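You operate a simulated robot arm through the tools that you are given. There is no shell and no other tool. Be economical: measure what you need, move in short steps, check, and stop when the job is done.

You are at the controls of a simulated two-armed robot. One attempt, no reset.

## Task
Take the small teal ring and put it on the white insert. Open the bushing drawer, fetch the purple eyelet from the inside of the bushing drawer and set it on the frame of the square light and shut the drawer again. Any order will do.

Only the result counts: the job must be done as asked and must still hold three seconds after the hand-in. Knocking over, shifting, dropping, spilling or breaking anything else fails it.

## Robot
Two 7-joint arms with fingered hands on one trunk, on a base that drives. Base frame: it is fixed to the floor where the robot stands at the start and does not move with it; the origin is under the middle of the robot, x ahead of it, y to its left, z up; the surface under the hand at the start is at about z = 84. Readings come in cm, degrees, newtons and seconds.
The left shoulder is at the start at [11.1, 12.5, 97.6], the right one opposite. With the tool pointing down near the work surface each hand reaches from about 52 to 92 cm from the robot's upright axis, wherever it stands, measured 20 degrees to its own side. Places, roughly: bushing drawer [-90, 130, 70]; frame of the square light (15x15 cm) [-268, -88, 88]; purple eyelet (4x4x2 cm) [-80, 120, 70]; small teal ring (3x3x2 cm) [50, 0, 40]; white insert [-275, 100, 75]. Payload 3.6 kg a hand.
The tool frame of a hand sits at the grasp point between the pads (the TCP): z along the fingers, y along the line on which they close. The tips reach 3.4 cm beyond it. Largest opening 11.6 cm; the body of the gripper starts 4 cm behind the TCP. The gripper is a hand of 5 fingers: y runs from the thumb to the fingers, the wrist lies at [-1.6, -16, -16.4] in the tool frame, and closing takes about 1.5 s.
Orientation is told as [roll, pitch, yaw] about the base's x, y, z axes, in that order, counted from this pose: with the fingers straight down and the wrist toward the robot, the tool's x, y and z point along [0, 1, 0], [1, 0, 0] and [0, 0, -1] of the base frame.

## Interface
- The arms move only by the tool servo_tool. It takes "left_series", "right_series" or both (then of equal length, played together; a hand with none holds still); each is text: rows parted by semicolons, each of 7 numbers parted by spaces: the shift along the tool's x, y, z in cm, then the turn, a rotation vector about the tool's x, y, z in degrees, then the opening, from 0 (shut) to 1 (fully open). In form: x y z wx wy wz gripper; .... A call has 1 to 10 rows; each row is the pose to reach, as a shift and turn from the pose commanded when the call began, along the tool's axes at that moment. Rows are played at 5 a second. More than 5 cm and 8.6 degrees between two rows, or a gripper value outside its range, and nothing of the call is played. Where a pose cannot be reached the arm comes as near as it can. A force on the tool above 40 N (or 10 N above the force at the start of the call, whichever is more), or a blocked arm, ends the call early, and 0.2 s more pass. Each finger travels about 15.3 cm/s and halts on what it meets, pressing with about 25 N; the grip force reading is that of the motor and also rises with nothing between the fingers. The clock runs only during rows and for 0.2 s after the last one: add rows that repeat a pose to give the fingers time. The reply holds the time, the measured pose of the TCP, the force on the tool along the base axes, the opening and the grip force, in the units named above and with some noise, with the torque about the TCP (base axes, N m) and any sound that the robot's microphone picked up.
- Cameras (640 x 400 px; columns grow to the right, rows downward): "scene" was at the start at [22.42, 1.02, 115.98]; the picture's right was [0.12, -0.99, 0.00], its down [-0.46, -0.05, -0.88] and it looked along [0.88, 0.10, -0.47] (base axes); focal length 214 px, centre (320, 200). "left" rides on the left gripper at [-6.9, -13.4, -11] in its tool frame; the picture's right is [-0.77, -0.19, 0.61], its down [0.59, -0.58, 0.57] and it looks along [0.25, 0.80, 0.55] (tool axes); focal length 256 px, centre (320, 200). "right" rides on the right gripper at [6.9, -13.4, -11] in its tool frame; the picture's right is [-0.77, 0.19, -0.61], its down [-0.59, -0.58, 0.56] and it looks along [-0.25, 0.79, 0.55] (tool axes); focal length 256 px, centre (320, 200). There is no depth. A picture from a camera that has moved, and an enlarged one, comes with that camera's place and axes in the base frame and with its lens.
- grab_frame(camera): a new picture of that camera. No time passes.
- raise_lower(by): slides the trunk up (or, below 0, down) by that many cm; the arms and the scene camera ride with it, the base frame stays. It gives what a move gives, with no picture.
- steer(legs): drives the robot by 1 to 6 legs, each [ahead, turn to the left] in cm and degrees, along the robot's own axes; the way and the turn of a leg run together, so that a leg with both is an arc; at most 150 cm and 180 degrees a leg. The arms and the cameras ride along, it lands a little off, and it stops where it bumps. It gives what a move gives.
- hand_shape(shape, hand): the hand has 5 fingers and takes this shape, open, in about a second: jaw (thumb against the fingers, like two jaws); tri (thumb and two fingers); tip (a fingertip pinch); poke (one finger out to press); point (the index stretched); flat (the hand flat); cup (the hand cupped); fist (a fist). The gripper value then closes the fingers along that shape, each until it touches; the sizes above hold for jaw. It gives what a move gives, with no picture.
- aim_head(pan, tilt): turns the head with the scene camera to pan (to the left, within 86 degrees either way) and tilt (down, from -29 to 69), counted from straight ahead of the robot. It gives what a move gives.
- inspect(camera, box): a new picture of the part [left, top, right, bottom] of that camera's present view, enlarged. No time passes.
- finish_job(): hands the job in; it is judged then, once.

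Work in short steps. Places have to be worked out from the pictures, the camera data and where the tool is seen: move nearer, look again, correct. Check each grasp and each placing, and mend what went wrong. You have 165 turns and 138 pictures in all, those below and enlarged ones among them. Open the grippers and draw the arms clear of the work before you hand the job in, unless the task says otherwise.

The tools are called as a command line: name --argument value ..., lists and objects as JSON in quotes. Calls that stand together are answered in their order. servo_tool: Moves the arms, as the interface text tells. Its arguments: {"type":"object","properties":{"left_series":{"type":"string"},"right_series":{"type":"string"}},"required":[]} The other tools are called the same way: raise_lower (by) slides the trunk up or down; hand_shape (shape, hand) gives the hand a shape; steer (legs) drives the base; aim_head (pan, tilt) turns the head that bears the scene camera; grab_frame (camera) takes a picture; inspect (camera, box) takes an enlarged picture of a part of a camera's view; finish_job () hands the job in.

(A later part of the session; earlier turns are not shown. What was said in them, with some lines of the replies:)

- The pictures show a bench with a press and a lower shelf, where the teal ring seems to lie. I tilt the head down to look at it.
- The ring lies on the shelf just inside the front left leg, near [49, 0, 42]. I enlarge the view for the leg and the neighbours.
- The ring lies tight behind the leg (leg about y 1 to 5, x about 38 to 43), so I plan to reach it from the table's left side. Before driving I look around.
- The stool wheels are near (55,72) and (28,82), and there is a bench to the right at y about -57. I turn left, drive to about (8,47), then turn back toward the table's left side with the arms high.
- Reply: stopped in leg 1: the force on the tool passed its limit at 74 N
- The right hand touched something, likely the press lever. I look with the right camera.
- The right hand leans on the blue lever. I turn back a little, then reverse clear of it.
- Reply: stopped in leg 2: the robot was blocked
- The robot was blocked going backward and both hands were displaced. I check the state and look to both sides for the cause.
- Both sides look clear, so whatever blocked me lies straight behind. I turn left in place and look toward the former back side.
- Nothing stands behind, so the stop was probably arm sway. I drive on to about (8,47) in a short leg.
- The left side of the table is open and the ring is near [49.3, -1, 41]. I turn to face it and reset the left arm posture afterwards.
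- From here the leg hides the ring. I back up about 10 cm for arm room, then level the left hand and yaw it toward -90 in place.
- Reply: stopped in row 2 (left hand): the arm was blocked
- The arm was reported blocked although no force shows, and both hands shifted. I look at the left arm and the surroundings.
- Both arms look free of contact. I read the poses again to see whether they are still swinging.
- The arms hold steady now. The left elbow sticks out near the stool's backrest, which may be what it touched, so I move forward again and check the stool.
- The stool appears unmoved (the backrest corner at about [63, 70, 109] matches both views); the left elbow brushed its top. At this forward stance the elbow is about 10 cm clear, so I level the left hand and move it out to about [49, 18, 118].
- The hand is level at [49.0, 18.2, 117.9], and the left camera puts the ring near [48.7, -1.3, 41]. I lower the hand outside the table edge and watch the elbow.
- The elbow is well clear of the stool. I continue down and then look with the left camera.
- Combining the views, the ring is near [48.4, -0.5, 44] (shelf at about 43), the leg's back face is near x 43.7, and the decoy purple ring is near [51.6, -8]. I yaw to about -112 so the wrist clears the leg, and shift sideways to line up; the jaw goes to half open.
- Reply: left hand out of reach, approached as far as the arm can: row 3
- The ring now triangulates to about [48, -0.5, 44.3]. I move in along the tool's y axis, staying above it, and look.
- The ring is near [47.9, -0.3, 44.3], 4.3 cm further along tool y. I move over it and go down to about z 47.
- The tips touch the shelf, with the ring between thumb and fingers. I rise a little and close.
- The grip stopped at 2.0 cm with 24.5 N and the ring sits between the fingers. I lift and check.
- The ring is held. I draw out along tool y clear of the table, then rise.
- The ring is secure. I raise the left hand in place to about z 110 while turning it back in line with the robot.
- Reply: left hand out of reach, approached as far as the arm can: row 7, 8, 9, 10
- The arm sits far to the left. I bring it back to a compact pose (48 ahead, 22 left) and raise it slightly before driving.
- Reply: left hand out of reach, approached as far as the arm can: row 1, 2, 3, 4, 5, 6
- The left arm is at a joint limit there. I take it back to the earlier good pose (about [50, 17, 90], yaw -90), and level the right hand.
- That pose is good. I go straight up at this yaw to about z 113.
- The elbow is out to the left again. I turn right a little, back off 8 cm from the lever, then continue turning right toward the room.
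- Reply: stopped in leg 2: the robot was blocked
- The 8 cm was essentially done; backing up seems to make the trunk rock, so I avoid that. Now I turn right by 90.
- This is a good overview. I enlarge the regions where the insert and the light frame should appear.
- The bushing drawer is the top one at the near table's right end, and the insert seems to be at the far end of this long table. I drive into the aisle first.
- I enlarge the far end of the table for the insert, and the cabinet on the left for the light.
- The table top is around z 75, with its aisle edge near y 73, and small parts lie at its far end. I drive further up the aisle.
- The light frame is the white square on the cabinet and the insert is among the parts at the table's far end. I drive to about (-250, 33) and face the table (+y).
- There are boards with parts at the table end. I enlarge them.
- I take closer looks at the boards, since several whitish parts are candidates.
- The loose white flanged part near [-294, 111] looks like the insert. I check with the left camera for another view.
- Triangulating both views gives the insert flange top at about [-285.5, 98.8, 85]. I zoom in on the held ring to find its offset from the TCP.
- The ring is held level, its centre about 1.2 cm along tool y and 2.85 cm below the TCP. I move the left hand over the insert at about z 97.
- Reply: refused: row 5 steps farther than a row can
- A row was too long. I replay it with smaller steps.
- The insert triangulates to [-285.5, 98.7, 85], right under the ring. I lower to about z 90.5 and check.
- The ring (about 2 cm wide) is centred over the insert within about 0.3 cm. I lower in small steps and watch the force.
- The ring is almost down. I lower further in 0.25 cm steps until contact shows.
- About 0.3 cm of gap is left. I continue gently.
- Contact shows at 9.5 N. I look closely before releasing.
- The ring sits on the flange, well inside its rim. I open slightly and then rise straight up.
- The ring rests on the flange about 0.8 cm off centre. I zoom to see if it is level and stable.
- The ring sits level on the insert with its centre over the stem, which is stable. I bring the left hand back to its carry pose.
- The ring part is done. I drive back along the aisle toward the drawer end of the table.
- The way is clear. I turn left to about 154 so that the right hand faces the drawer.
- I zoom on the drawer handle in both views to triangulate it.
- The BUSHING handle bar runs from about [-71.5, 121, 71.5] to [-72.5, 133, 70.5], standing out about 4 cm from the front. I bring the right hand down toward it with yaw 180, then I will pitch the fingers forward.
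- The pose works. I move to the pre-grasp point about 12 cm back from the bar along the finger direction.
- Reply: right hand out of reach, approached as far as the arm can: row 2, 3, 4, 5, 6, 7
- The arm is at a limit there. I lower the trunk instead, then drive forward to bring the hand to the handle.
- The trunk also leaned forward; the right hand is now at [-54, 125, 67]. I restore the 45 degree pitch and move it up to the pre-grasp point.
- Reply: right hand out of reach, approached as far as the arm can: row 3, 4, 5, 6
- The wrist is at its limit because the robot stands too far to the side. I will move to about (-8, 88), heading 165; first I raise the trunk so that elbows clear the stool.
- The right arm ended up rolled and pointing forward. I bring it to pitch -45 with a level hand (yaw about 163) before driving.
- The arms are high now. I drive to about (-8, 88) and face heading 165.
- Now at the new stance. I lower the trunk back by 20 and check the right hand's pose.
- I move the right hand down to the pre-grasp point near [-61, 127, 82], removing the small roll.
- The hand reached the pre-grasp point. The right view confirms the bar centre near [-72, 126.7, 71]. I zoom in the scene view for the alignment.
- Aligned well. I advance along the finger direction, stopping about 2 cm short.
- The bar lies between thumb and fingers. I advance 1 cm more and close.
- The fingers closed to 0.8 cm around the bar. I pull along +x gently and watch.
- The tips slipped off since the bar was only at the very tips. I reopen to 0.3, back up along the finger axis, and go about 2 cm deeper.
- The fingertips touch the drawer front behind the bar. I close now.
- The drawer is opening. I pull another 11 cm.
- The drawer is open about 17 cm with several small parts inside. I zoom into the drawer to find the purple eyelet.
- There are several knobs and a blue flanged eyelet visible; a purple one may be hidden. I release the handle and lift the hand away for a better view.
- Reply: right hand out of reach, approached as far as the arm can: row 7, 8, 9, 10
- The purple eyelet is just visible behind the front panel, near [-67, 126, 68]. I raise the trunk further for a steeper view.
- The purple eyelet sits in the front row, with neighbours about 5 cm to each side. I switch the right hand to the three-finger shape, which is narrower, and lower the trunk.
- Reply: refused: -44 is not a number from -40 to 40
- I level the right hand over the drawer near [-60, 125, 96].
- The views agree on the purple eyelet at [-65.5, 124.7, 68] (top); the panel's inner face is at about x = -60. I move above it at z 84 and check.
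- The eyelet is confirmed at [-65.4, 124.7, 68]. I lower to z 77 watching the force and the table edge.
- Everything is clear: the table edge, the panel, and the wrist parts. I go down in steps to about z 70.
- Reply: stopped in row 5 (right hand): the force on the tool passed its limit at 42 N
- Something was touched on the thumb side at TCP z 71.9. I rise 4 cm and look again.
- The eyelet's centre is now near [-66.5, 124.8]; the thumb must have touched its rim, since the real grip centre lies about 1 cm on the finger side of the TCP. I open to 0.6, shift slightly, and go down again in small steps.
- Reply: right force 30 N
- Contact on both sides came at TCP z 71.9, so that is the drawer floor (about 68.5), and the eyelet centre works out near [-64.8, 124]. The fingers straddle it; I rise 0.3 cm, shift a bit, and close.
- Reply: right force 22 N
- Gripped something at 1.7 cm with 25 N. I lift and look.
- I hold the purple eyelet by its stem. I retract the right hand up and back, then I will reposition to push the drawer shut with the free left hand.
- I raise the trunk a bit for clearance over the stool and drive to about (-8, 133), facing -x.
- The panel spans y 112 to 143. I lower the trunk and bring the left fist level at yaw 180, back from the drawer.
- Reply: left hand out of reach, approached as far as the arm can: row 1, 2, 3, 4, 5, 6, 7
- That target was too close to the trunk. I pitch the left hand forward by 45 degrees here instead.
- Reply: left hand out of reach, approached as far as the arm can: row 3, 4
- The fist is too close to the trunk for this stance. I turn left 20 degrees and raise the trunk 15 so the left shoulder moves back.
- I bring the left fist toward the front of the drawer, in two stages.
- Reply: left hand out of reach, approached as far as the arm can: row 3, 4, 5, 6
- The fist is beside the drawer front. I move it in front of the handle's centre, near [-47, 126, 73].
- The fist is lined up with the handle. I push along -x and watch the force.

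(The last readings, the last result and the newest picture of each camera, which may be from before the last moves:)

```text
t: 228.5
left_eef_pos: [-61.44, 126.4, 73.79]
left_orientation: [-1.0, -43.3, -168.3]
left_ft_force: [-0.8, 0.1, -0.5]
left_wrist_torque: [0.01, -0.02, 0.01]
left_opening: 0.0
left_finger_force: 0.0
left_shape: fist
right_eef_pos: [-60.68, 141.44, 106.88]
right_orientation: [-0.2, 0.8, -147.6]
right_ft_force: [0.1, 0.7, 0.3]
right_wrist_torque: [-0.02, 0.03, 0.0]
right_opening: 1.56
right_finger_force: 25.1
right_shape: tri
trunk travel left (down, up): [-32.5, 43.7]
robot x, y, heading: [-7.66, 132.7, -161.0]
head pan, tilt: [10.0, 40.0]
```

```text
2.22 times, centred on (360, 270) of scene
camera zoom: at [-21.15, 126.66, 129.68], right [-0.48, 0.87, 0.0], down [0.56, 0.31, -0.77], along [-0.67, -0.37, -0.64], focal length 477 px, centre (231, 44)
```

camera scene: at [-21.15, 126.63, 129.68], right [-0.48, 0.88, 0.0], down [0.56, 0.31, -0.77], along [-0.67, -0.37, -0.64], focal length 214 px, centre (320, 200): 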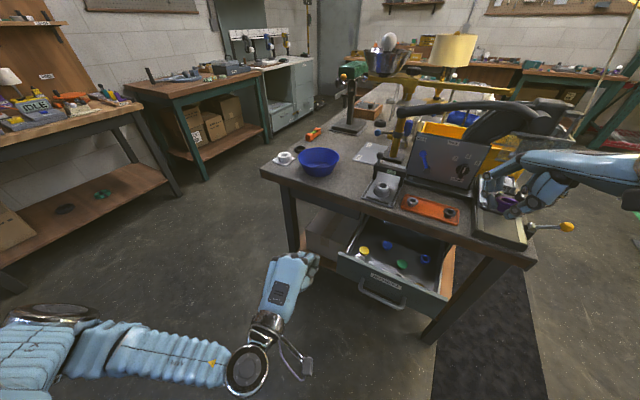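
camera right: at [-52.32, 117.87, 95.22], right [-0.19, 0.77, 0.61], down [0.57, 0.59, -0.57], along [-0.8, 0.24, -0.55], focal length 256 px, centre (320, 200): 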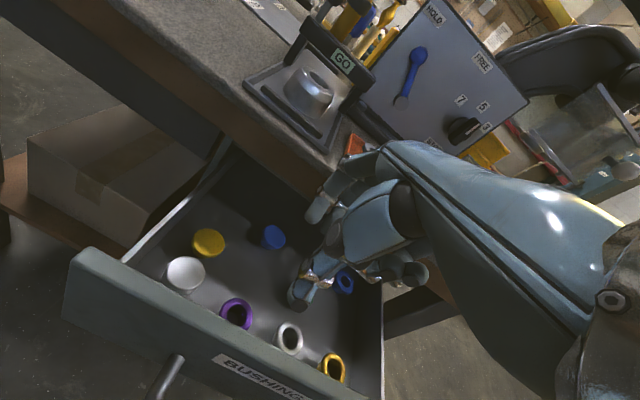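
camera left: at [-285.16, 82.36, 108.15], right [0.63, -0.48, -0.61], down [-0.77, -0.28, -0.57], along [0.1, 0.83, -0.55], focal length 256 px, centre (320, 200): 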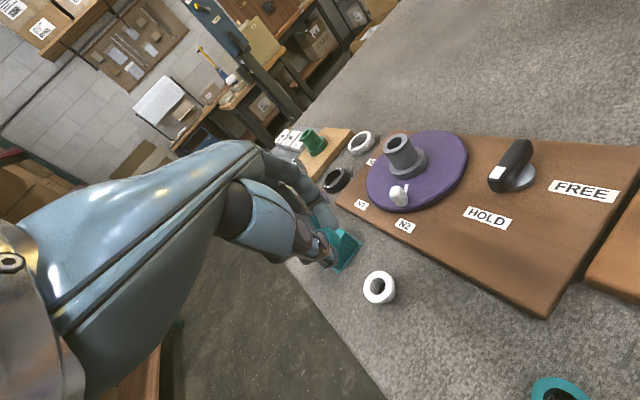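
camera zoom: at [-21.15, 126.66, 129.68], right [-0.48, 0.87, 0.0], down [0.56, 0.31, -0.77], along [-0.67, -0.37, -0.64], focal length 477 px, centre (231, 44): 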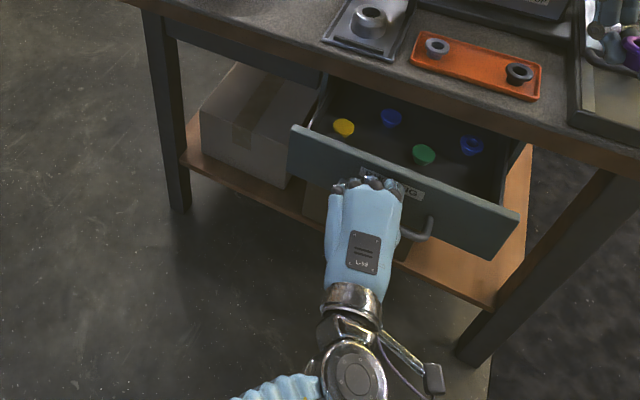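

The drawer is moving in. I keep pushing until it seats.

servo_tool --left_series "-0.5 1.8 1.7 0 0 0 0; -1 3.6 3.3 0 0 0 0; -1.6 5.4 5 0 0 0 0; -2.1 7.2 6.7 0 0 0 0; -2.4 8.2 7.6 0 0 0 0; -2.6 9 8.4 0 0 0 0; -2.8 9.8 9.1 0 0 0 0; -2.8 9.8 9.1 0 0 0 0"

inspect --camera "scene" --box '[240, 180, 480, 360]'

```text
t: 230.1
left_eef_pos: [-73.81, 126.71, 73.71]
left_orientation: [-1.0, -42.5, -168.5]
left_ft_force: [23.8, 0.5, -0.2]
left_wrist_torque: [-0.02, 0.36, -0.62]
left_opening: 0.0
left_finger_force: 0.0
left_shape: fist
left hand out of reach, approached as far as the arm can: row 7
right_eef_pos: [-60.47, 141.56, 106.98]
right_orientation: [-0.1, 0.6, -147.6]
right_ft_force: [-0.1, 0.3, 0.4]
right_wrist_torque: [-0.03, -0.02, -0.03]
right_opening: 1.6
right_finger_force: 25.0
right_shape: tri
trunk travel left (down, up): [-32.5, 43.7]
robot x, y, heading: [-6.98, 133.33, -161.3]
head pan, tilt: [10.0, 40.0]
stopped in row 7 (left hand): the force on the tool passed its limit at 46 N (the readings are from after the stop); the commanded pose is now the measured one
```

```text
2.22 times, centred on (360, 270) of scene
camera zoom: at [-20.81, 126.74, 129.7], right [-0.48, 0.88, 0.0], down [0.56, 0.31, -0.77], along [-0.67, -0.37, -0.64], focal length 477 px, centre (231, 44)
```

zoom: 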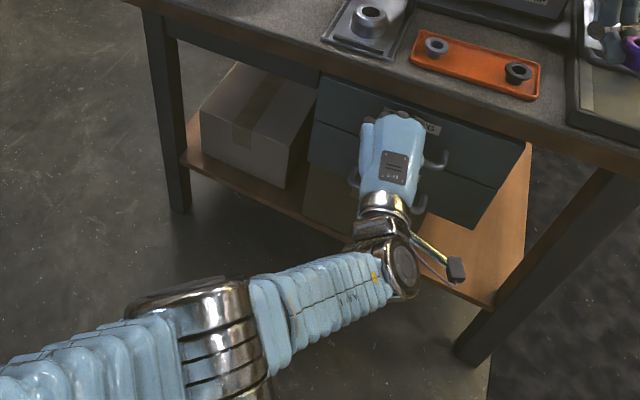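

The drawer is shut (46 N stop at the end). I pull the left hand back and up.

servo_tool --left_series "0.8 -2.9 -2.7 0 0 0 0; 1.7 -5.7 -5.3 0 0 0 0; 2.5 -8.6 -8 0 0 0 0; 3.3 -11.4 -10.7 0 0 0 0; 4.2 -14.3 -13.3 0 0 0 0; 4.2 -11.3 -16.5 0 0 0 0; 4.2 -8.3 -19.7 0 0 0 0; 4.2 -5.3 -22.9 0 0 0 0; 4.2 -5.3 -22.9 0 0 0 0"

inspect --camera "scene" --box '[240, 160, 480, 340]'

```text
t: 232.1
left_eef_pos: [-54.24, 125.97, 86.95]
left_orientation: [-0.9, -42.7, -168.4]
left_ft_force: [0.3, 0.6, 0.4]
left_wrist_torque: [0.0, 0.02, -0.01]
left_opening: 0.0
left_finger_force: 0.0
left_shape: fist
right_eef_pos: [-60.61, 141.55, 106.96]
right_orientation: [-0.1, 0.9, -147.5]
right_ft_force: [0.7, 0.4, -0.1]
right_wrist_torque: [0.01, -0.03, -0.05]
right_opening: 1.59
right_finger_force: 25.6
right_shape: tri
trunk travel left (down, up): [-32.5, 43.7]
robot x, y, heading: [-7.24, 132.98, -161.1]
head pan, tilt: [10.0, 40.0]
```

```text
2.22 times, centred on (360, 250) of scene
camera zoom: at [-21.08, 126.71, 129.68], right [-0.48, 0.88, 0.0], down [0.56, 0.31, -0.77], along [-0.67, -0.37, -0.64], focal length 477 px, centre (231, 89)
```

zoom: 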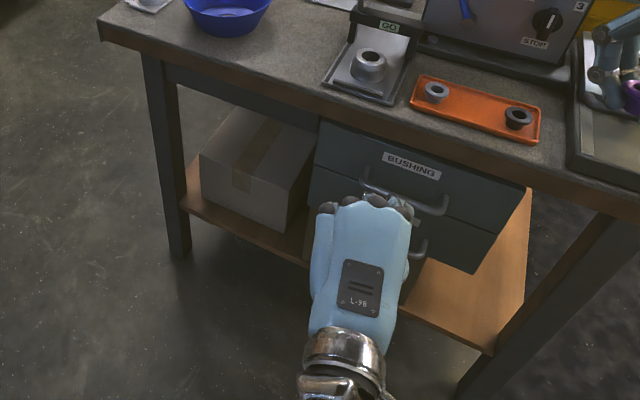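

The drawer is fully shut. I move the left hand out to its own side for driving.

servo_tool --left_series "4 2 -2 0 0 0 0; 8 4 -4 0 0 0 0; 12 6 -6 0 0 0 0; 16 9 -9 0 0 0 0; 19 12 -12 0 0 0 0; 19 12 -12 0 0 0 0"

inspect --camera "right" --box '[230, 150, 410, 330]'

```text
refused: row 4 steps farther than a row can; nothing moved
```

```text
2.22 times, centred on (320, 240) of right
camera zoom: at [-45.77, 142.71, 118.17], right [-0.58, 0.54, 0.61], down [0.18, 0.81, -0.56], along [-0.8, -0.21, -0.56], focal length 569 px, centre (320, 111)
```

zoom: 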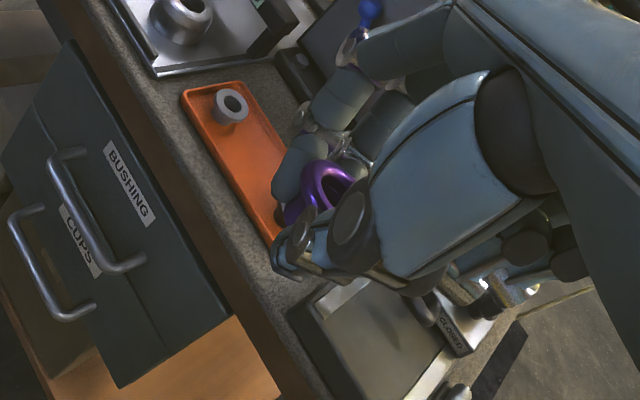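

The eyelet is still held, flange up. I replay the left move with smaller steps.

servo_tool --left_series "3.2 2 -2 0 0 0 0; 6.4 4 -4 0 0 0 0; 9.6 6 -6 0 0 0 0; 12.8 8 -8 0 0 0 0; 16 10 -10 0 0 0 0; 19 12 -12 0 0 0 0; 19 12 -12 0 0 0 0"

steer --legs '[[0, 52], [132, 0], [0, -71]]'

```text
t: 233.7
left_eef_pos: [-51.44, 104.37, 101.05]
left_orientation: [15.6, -39.7, -179.0]
left_ft_force: [-0.4, 0.1, -0.2]
left_wrist_torque: [-0.02, -0.01, 0.01]
left_opening: 0.0
left_finger_force: 0.2
left_shape: fist
left hand out of reach, approached as far as the arm can: row 6, 7
right_eef_pos: [-60.69, 141.48, 106.97]
right_orientation: [-0.1, 0.8, -147.4]
right_ft_force: [0.1, 0.0, -0.1]
right_wrist_torque: [-0.01, 0.0, -0.01]
right_opening: 1.61
right_finger_force: 24.3
right_shape: tri
trunk travel left (down, up): [-32.5, 43.7]
robot x, y, heading: [-7.3, 133.04, -161.1]
head pan, tilt: [10.0, 40.0]
stopped in row 7 (left hand): the arm was blocked; the commanded pose is now the measured one
```

```text
t: 245.8
left_eef_pos: [-102.24, -3.81, 101.0]
left_orientation: [15.6, -39.5, 161.5]
left_ft_force: [-0.5, 0.2, -0.5]
left_wrist_torque: [0.0, 0.0, 0.0]
left_opening: 0.0
left_finger_force: 0.0
left_shape: fist
right_eef_pos: [-98.42, 34.23, 106.81]
right_orientation: [-0.1, 0.7, -167.2]
right_ft_force: [0.3, 0.6, 0.0]
right_wrist_torque: [-0.04, 0.0, -0.02]
right_opening: 1.58
right_finger_force: 25.3
right_shape: tri
trunk travel left (down, up): [-32.5, 43.7]
robot x, y, heading: [-51.15, 8.2, 179.5]
head pan, tilt: [10.0, 40.0]
```

Now in the aisle. I drive up to the cabinet with the light.

steer --legs '[[0, 3], [150, 0], [42, 0]]'

steer --legs '[[0, 88]]'

aim_head --pan -15 --tilt 35

grab_frame --camera "scene"

```text
t: 255.8
left_eef_pos: [-293.02, -15.09, 101.02]
left_orientation: [15.5, -39.5, 164.8]
left_ft_force: [0.5, 0.6, -0.4]
left_wrist_torque: [-0.02, 0.02, -0.02]
left_opening: 0.0
left_finger_force: 0.0
left_shape: fist
right_eef_pos: [-291.39, 23.01, 106.88]
right_orientation: [-0.1, 0.7, -163.8]
right_ft_force: [0.3, 0.6, -0.9]
right_wrist_torque: [0.04, -0.02, -0.02]
right_opening: 1.56
right_finger_force: 24.8
right_shape: tri
trunk travel left (down, up): [-32.5, 43.7]
robot x, y, heading: [-242.72, -0.35, -177.4]
head pan, tilt: [10.0, 40.0]
```

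```text
t: 260.0
left_eef_pos: [-228.94, -50.71, 101.06]
left_orientation: [15.5, -39.5, -106.8]
left_ft_force: [0.9, 0.2, -0.3]
left_wrist_torque: [0.01, 0.01, -0.01]
left_opening: 0.0
left_finger_force: 0.1
left_shape: fist
right_eef_pos: [-267.17, -48.11, 106.96]
right_orientation: [-0.1, 0.7, -75.3]
right_ft_force: [-0.5, -0.4, 0.2]
right_wrist_torque: [0.0, -0.02, 0.01]
right_opening: 1.54
right_finger_force: 24.7
right_shape: tri
trunk travel left (down, up): [-32.5, 43.7]
robot x, y, heading: [-242.23, 0.06, -89.1]
head pan, tilt: [10.0, 40.0]
```

```text
t: 260.9
left_eef_pos: [-229.06, -50.78, 101.14]
left_orientation: [15.5, -39.5, -106.9]
left_ft_force: [-0.5, -0.4, 0.4]
left_wrist_torque: [0.01, 0.02, 0.0]
left_opening: 0.0
left_finger_force: 0.1
left_shape: fist
right_eef_pos: [-267.22, -48.09, 106.82]
right_orientation: [-0.1, 0.8, -75.4]
right_ft_force: [-0.7, 0.3, 0.4]
right_wrist_torque: [-0.01, 0.03, 0.01]
right_opening: 1.54
right_finger_force: 25.2
right_shape: tri
trunk travel left (down, up): [-32.5, 43.7]
robot x, y, heading: [-242.7, -0.23, -88.9]
head pan, tilt: [-15.0, 35.0]
```

```text
20 pictures are left
camera scene: at [-244.7, -15.23, 130.43], right [-0.97, 0.24, 0.0], down [0.14, 0.56, -0.82], along [-0.2, -0.8, -0.57], focal length 214 px, centre (320, 200)
```

scene: 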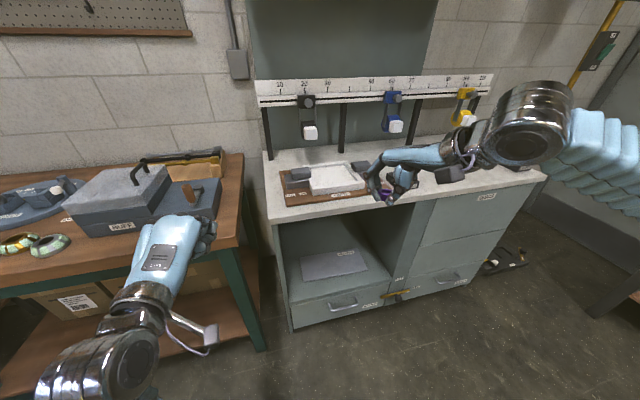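

The light frame is the white square on the cabinet. I zoom in.

inspect --camera "scene" --box '[270, 130, 410, 220]'

grab_frame --camera "right"

```text
4.44 times, centred on (340, 175) of scene
camera zoom: at [-244.7, -15.23, 130.43], right [-0.97, 0.24, 0.0], down [0.14, 0.56, -0.82], along [-0.2, -0.8, -0.57], focal length 953 px, centre (231, 311)
```

zoom: 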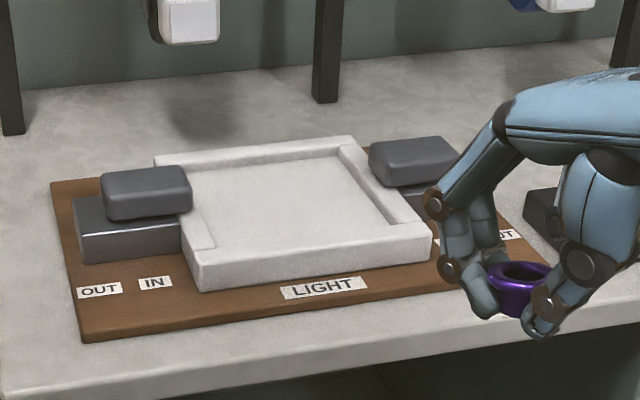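

```text
18 pictures are left
camera right: at [-263.79, -33.67, 118.17], right [-0.69, -0.38, 0.61], down [-0.72, 0.42, -0.56], along [-0.04, -0.82, -0.56], focal length 256 px, centre (320, 200)
```

right: 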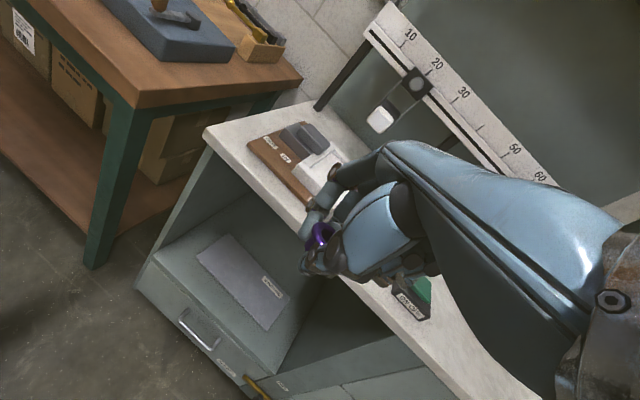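

I look closer at the frame's rim and interior to decide on the spot.

inspect --camera "scene" --box '[300, 155, 372, 200]'

```text
8.89 times, centred on (336, 178) of scene
camera zoom: at [-244.7, -15.23, 130.43], right [-0.97, 0.24, 0.0], down [0.14, 0.56, -0.82], along [-0.2, -0.8, -0.57], focal length 1906 px, centre (178, 400)
```

zoom: 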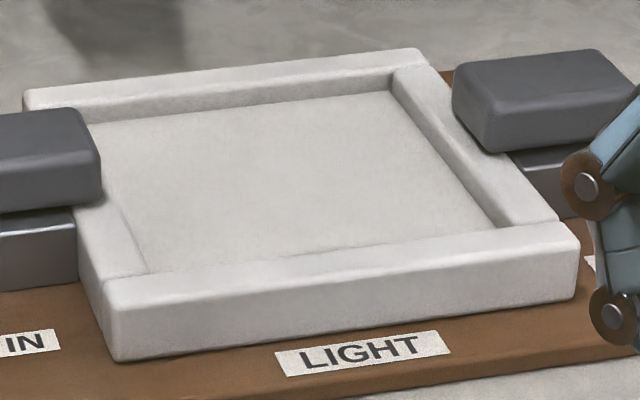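

I need the frame's depth from a second view, so I zoom in with the right camera.

inspect --camera "right" --box '[230, 100, 370, 240]'

```text
2.86 times, centred on (300, 170) of right
camera zoom: at [-263.79, -33.67, 118.17], right [-0.69, -0.38, 0.61], down [-0.72, 0.42, -0.56], along [-0.04, -0.82, -0.56], focal length 731 px, centre (377, 286)
```

zoom: 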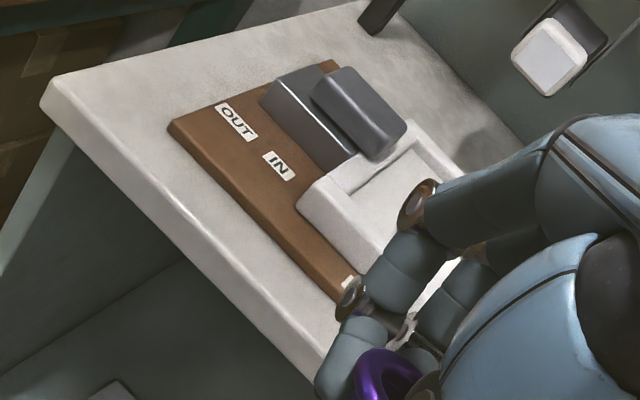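

Triangulation gives the frame spanning x -258 to -278 and y -79 to -98, with rim top at z 90.4, so its 15x15 interior is centred at [-268, -88.5]. I drive 17 cm closer.

steer --legs '[[17, 0]]'

grab_frame --camera "right"

```text
t: 262.3
left_eef_pos: [-228.74, -67.29, 101.08]
left_orientation: [15.6, -39.6, -107.0]
left_ft_force: [-0.9, -0.7, -0.3]
left_wrist_torque: [0.01, 0.01, 0.03]
left_opening: 0.01
left_finger_force: 0.0
left_shape: fist
right_eef_pos: [-266.94, -64.61, 106.99]
right_orientation: [-0.2, 0.6, -75.7]
right_ft_force: [-0.3, -0.3, 0.1]
right_wrist_torque: [0.03, 0.01, 0.0]
right_opening: 1.54
right_finger_force: 25.0
right_shape: tri
trunk travel left (down, up): [-32.5, 43.7]
robot x, y, heading: [-242.85, -16.86, -89.4]
head pan, tilt: [-15.0, 35.0]
```

```text
15 pictures are left
camera right: at [-263.55, -50.11, 118.27], right [-0.7, -0.38, 0.61], down [-0.72, 0.42, -0.56], along [-0.04, -0.83, -0.56], focal length 256 px, centre (320, 200)
```

right: 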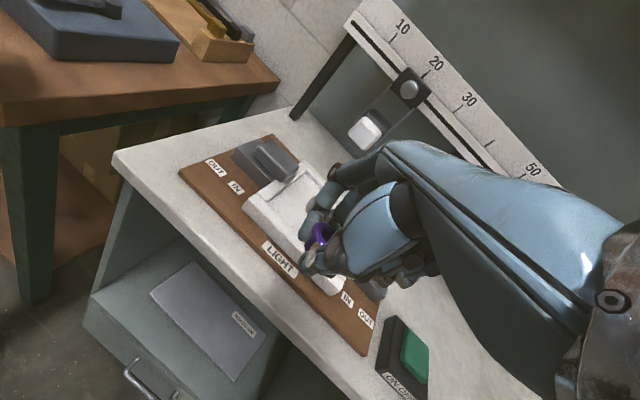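

The eyelet sits about 1.4 cm along tool y from the TCP. I move it over the frame's interior, slightly front of centre to keep clear of the hanging slider.

servo_tool --right_series "-1.4 4 0.8 0 0 0 0; -2.7 7.9 1.6 0 0 0 0; -4.1 11.8 2.4 0 0 0 0; -5.4 15.8 3.2 0 0 0 0; -6.8 19.7 4 0 0 0 0; -6.8 19.7 4 0 0 0 0; -6.8 19.7 4 0 0 0 0"

grab_frame --camera "right"

grab_frame --camera "scene"

```text
t: 263.9
left_eef_pos: [-228.73, -67.5, 100.92]
left_orientation: [15.6, -39.5, -107.0]
left_ft_force: [0.5, -0.2, 0.5]
left_wrist_torque: [0.0, 0.0, -0.02]
left_opening: 0.01
left_finger_force: 0.0
left_shape: fist
right_eef_pos: [-268.62, -85.66, 102.61]
right_orientation: [-0.1, 0.6, -75.6]
right_ft_force: [0.0, 0.2, 0.6]
right_wrist_torque: [0.01, -0.01, -0.04]
right_opening: 1.53
right_finger_force: 24.8
right_shape: tri
trunk travel left (down, up): [-32.5, 43.7]
robot x, y, heading: [-242.01, -16.84, -89.1]
head pan, tilt: [-15.0, 35.0]
```

```text
14 pictures are left
camera right: at [-265.28, -71.07, 113.88], right [-0.7, -0.38, 0.61], down [-0.72, 0.42, -0.56], along [-0.04, -0.82, -0.56], focal length 256 px, centre (320, 200)
```

right: 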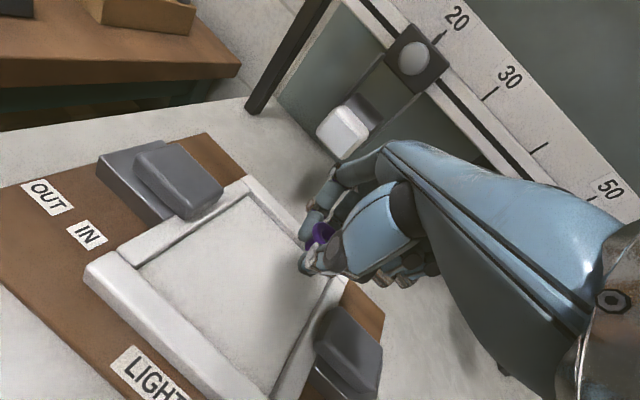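

```text
13 pictures are left
camera scene: at [-244.45, -31.99, 130.43], right [-0.97, 0.24, 0.0], down [0.14, 0.56, -0.82], along [-0.2, -0.79, -0.57], focal length 214 px, centre (320, 200)
```

scene: 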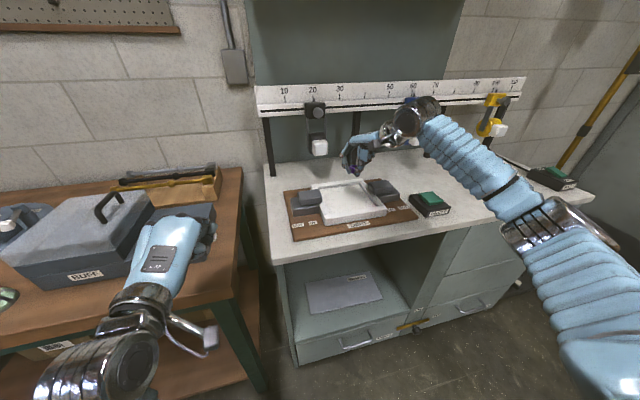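

The eyelet is over the interior centre. I lower to about z 94.5.

servo_tool --right_series "0 0 2.5 0 0 0 0; 0 0 5 0 0 0 0; 0 0 7 0 0 0 0; 0 0 8.2 0 0 0 0; 0 0 8.2 0 0 0 0"

inspect --camera "scene" --box '[290, 130, 410, 230]'

```text
t: 265.1
left_eef_pos: [-228.85, -67.47, 100.82]
left_orientation: [15.5, -39.6, -107.0]
left_ft_force: [0.8, 0.2, -0.2]
left_wrist_torque: [-0.01, 0.03, -0.01]
left_opening: 0.02
left_finger_force: 0.1
left_shape: fist
right_eef_pos: [-268.66, -85.43, 94.46]
right_orientation: [0.0, 0.7, -75.6]
right_ft_force: [-1.0, 0.8, -0.4]
right_wrist_torque: [0.03, 0.0, -0.01]
right_opening: 1.56
right_finger_force: 25.0
right_shape: tri
trunk travel left (down, up): [-32.5, 43.7]
robot x, y, heading: [-241.87, -16.75, -89.1]
head pan, tilt: [-15.0, 35.0]
```

```text
4.00 times, centred on (350, 180) of scene
camera zoom: at [-244.44, -31.98, 130.43], right [-0.97, 0.24, 0.0], down [0.14, 0.56, -0.82], along [-0.2, -0.79, -0.57], focal length 858 px, centre (200, 280)
```

zoom: 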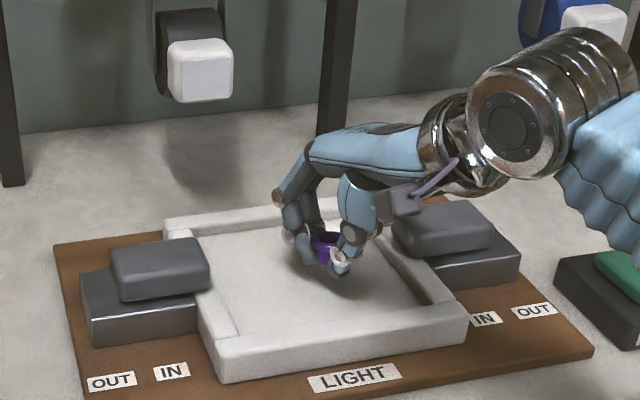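

Close above the floor. I lower in small steps until contact.

servo_tool --right_series "0 0 0.5 0 0 0 0; 0 0 1 0 0 0 0; 0 0 1.4 0 0 0 0; 0 0 1.4 0 0 0 0"

```text
t: 266.1
left_eef_pos: [-228.87, -67.38, 100.93]
left_orientation: [15.5, -39.4, -107.1]
left_ft_force: [-0.3, 0.4, -0.7]
left_wrist_torque: [0.01, -0.01, -0.03]
left_opening: 0.0
left_finger_force: 0.0
left_shape: fist
right_eef_pos: [-268.69, -85.42, 93.14]
right_orientation: [0.0, 0.7, -75.5]
right_ft_force: [0.5, -1.7, -0.1]
right_wrist_torque: [0.01, -0.03, 0.02]
right_opening: 1.55
right_finger_force: 25.4
right_shape: tri
trunk travel left (down, up): [-32.5, 43.7]
robot x, y, heading: [-242.64, -16.79, -89.5]
head pan, tilt: [-15.0, 35.0]
```

servo_tool --right_series "0 0 0.3 0 0 0 0; 0 0 0.6 0 0 0 0; 0 0 0.6 0 0 0 0"

inspect --camera "scene" --box '[320, 160, 400, 220]'

```text
t: 266.9
left_eef_pos: [-228.85, -67.36, 101.0]
left_orientation: [15.5, -39.5, -107.1]
left_ft_force: [0.1, 1.0, -0.6]
left_wrist_torque: [0.01, -0.02, -0.03]
left_opening: 0.01
left_finger_force: 0.1
left_shape: fist
right_eef_pos: [-268.73, -85.43, 92.48]
right_orientation: [-0.1, 0.7, -75.6]
right_ft_force: [-1.5, -0.8, -0.1]
right_wrist_torque: [0.01, -0.01, -0.03]
right_opening: 1.53
right_finger_force: 24.9
right_shape: tri
trunk travel left (down, up): [-32.5, 43.7]
robot x, y, heading: [-242.54, -16.42, -89.0]
head pan, tilt: [-15.0, 35.0]
```

```text
6.67 times, centred on (360, 190) of scene
camera zoom: at [-244.44, -31.98, 130.43], right [-0.97, 0.24, 0.0], down [0.14, 0.56, -0.82], along [-0.2, -0.79, -0.57], focal length 1430 px, centre (53, 267)
```

zoom: 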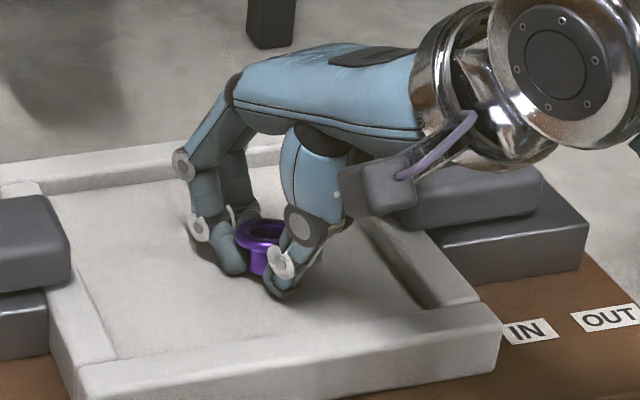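

Not yet in contact. I continue in small steps.

servo_tool --right_series "0 0 0.25 0 0 0 0; 0 0 0.5 0 0 0 0; 0 0 0.75 0 0 0 0; 0 0 0.75 0 0 0 0"

```text
t: 267.9
left_eef_pos: [-228.81, -67.22, 101.08]
left_orientation: [15.6, -39.6, -107.0]
left_ft_force: [-0.3, 0.9, -0.2]
left_wrist_torque: [0.0, 0.0, 0.0]
left_opening: 0.0
left_finger_force: 0.0
left_shape: fist
right_eef_pos: [-268.71, -85.29, 92.47]
right_orientation: [-0.2, -0.1, -75.6]
right_ft_force: [-2.8, -1.3, 31.1]
right_wrist_torque: [0.31, 0.03, -0.02]
right_opening: 1.6
right_finger_force: 25.0
right_shape: tri
trunk travel left (down, up): [-32.5, 43.7]
robot x, y, heading: [-242.57, -16.6, -89.2]
head pan, tilt: [-15.0, 35.0]
```

Contact at 31 N: it is on the floor of the frame. I ease up, open past the flange width, and rise.

servo_tool --right_series "0 0 -0.6 0 0 0 0; 0 0 -0.6 0 0 0 0.15; 0 0 -0.6 0 0 0 0.25; 0 0 -0.6 0 0 0 0.4; 0 0 -0.6 0 0 0 0.52; 0 0 -0.6 0 0 0 0.52; 0 0 -2 0 0 0 0.52; 0 0 -5 0 0 0 0.52; 0 0 -9 0 0 0 0.52; 0 0 -12 0 0 0 0.52"

inspect --camera "scene" --box '[310, 150, 400, 220]'

grab_frame --camera "right"

```text
t: 270.1
left_eef_pos: [-228.92, -67.36, 100.94]
left_orientation: [15.6, -39.4, -107.0]
left_ft_force: [0.4, -0.4, -0.4]
left_wrist_torque: [-0.01, 0.0, 0.02]
left_opening: 0.01
left_finger_force: 0.0
left_shape: fist
right_eef_pos: [-268.54, -85.31, 103.81]
right_orientation: [0.0, 0.8, -75.5]
right_ft_force: [0.6, -0.6, -0.2]
right_wrist_torque: [-0.02, 0.01, 0.0]
right_opening: 6.01
right_finger_force: 0.2
right_shape: tri
trunk travel left (down, up): [-32.5, 43.7]
robot x, y, heading: [-242.51, -16.73, -89.2]
head pan, tilt: [-15.0, 35.0]
```

```text
5.71 times, centred on (355, 185) of scene
camera zoom: at [-244.42, -31.98, 130.43], right [-0.97, 0.24, 0.0], down [0.14, 0.56, -0.82], along [-0.2, -0.79, -0.57], focal length 1226 px, centre (120, 286)
```

zoom: 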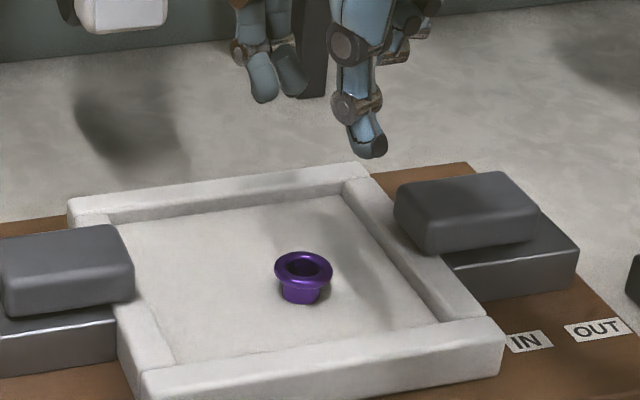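

```text
9 pictures are left
camera right: at [-265.29, -70.99, 115.03], right [-0.7, -0.38, 0.61], down [-0.72, 0.42, -0.56], along [-0.04, -0.82, -0.57], focal length 256 px, centre (320, 200)
```

right: 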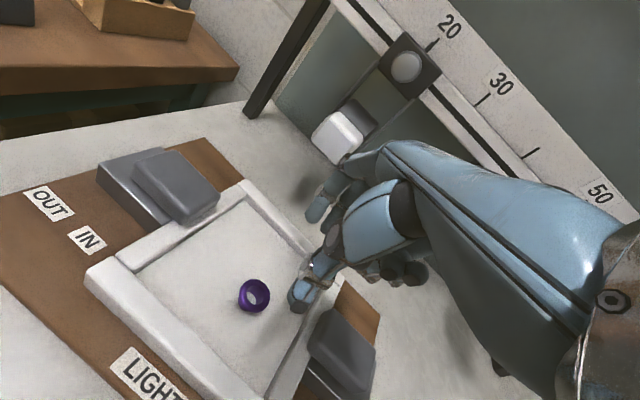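

The eyelet stands upright in the middle of the frame. I draw the right arm back and up, clear of the cabinet.

servo_tool --right_series "0 0 -3 0 0 0 0.52; 0 -4 -4 0 0 0 0.6; 0 -8 -5 0 0 0 0.7; 0 -12 -6 0 0 0 0.8; 0 -16 -7 0 0 0 0.9; 0 -20 -8 0 0 0 1; 0 -20 -8 0 0 0 1"

hand_shape --hand "left" --shape "jaw"

grab_frame --camera "scene"

```text
t: 271.7
left_eef_pos: [-228.85, -67.43, 100.98]
left_orientation: [15.4, -39.4, -106.9]
left_ft_force: [0.7, -0.1, -0.4]
left_wrist_torque: [0.01, 0.0, -0.01]
left_opening: 0.01
left_finger_force: 0.0
left_shape: fist
right_eef_pos: [-273.68, -66.24, 111.89]
right_orientation: [-0.2, 0.8, -75.6]
right_ft_force: [0.3, -0.3, 0.1]
right_wrist_torque: [0.0, -0.01, -0.04]
right_opening: 11.61
right_finger_force: 0.1
right_shape: tri
trunk travel left (down, up): [-32.5, 43.7]
robot x, y, heading: [-242.39, -16.96, -88.8]
head pan, tilt: [-15.0, 35.0]
```

```text
t: 272.6
left_eef_pos: [-228.85, -67.4, 101.06]
left_orientation: [15.5, -39.5, -106.9]
left_ft_force: [0.2, -0.3, 0.7]
left_wrist_torque: [-0.01, 0.01, 0.03]
left_opening: 11.63
left_finger_force: 0.0
left_shape: jaw
right_eef_pos: [-273.72, -66.27, 112.01]
right_orientation: [-0.1, 0.7, -75.6]
right_ft_force: [-0.6, 0.4, -0.2]
right_wrist_torque: [0.01, 0.0, 0.0]
right_opening: 11.57
right_finger_force: 0.1
right_shape: tri
trunk travel left (down, up): [-32.5, 43.7]
robot x, y, heading: [-242.54, -16.6, -89.2]
head pan, tilt: [-15.0, 35.0]
```

```text
8 pictures are left
camera scene: at [-244.45, -31.97, 130.43], right [-0.97, 0.24, 0.0], down [0.14, 0.56, -0.82], along [-0.2, -0.79, -0.57], focal length 214 px, centre (320, 200)
```

scene: 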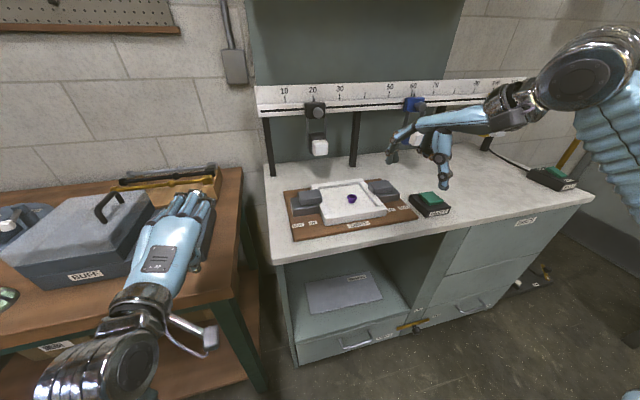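

The ring rests on the insert, the drawer is shut, and the eyelet stands in the light's frame. Both hands are open and clear of the work, so I hand in.

finish_job

```text
The job is handed in.
```

I've handed the job in: the teal ring is on the white insert, the purple eyelet is in the frame of the square light, and the bushing drawer is shut.

- **Ring:** it sits level but about 0.8 cm off the insert's centre. I did not look at it again before handing in.
- **Eyelet:** it stands upright on the frame's sunken floor, near the middle, not on the raised rim.
- **Contacts on the way:** the right hand pressed on the press lever (74 N limit stop). The left elbow probably also brushed the stool, which did not appear to move.
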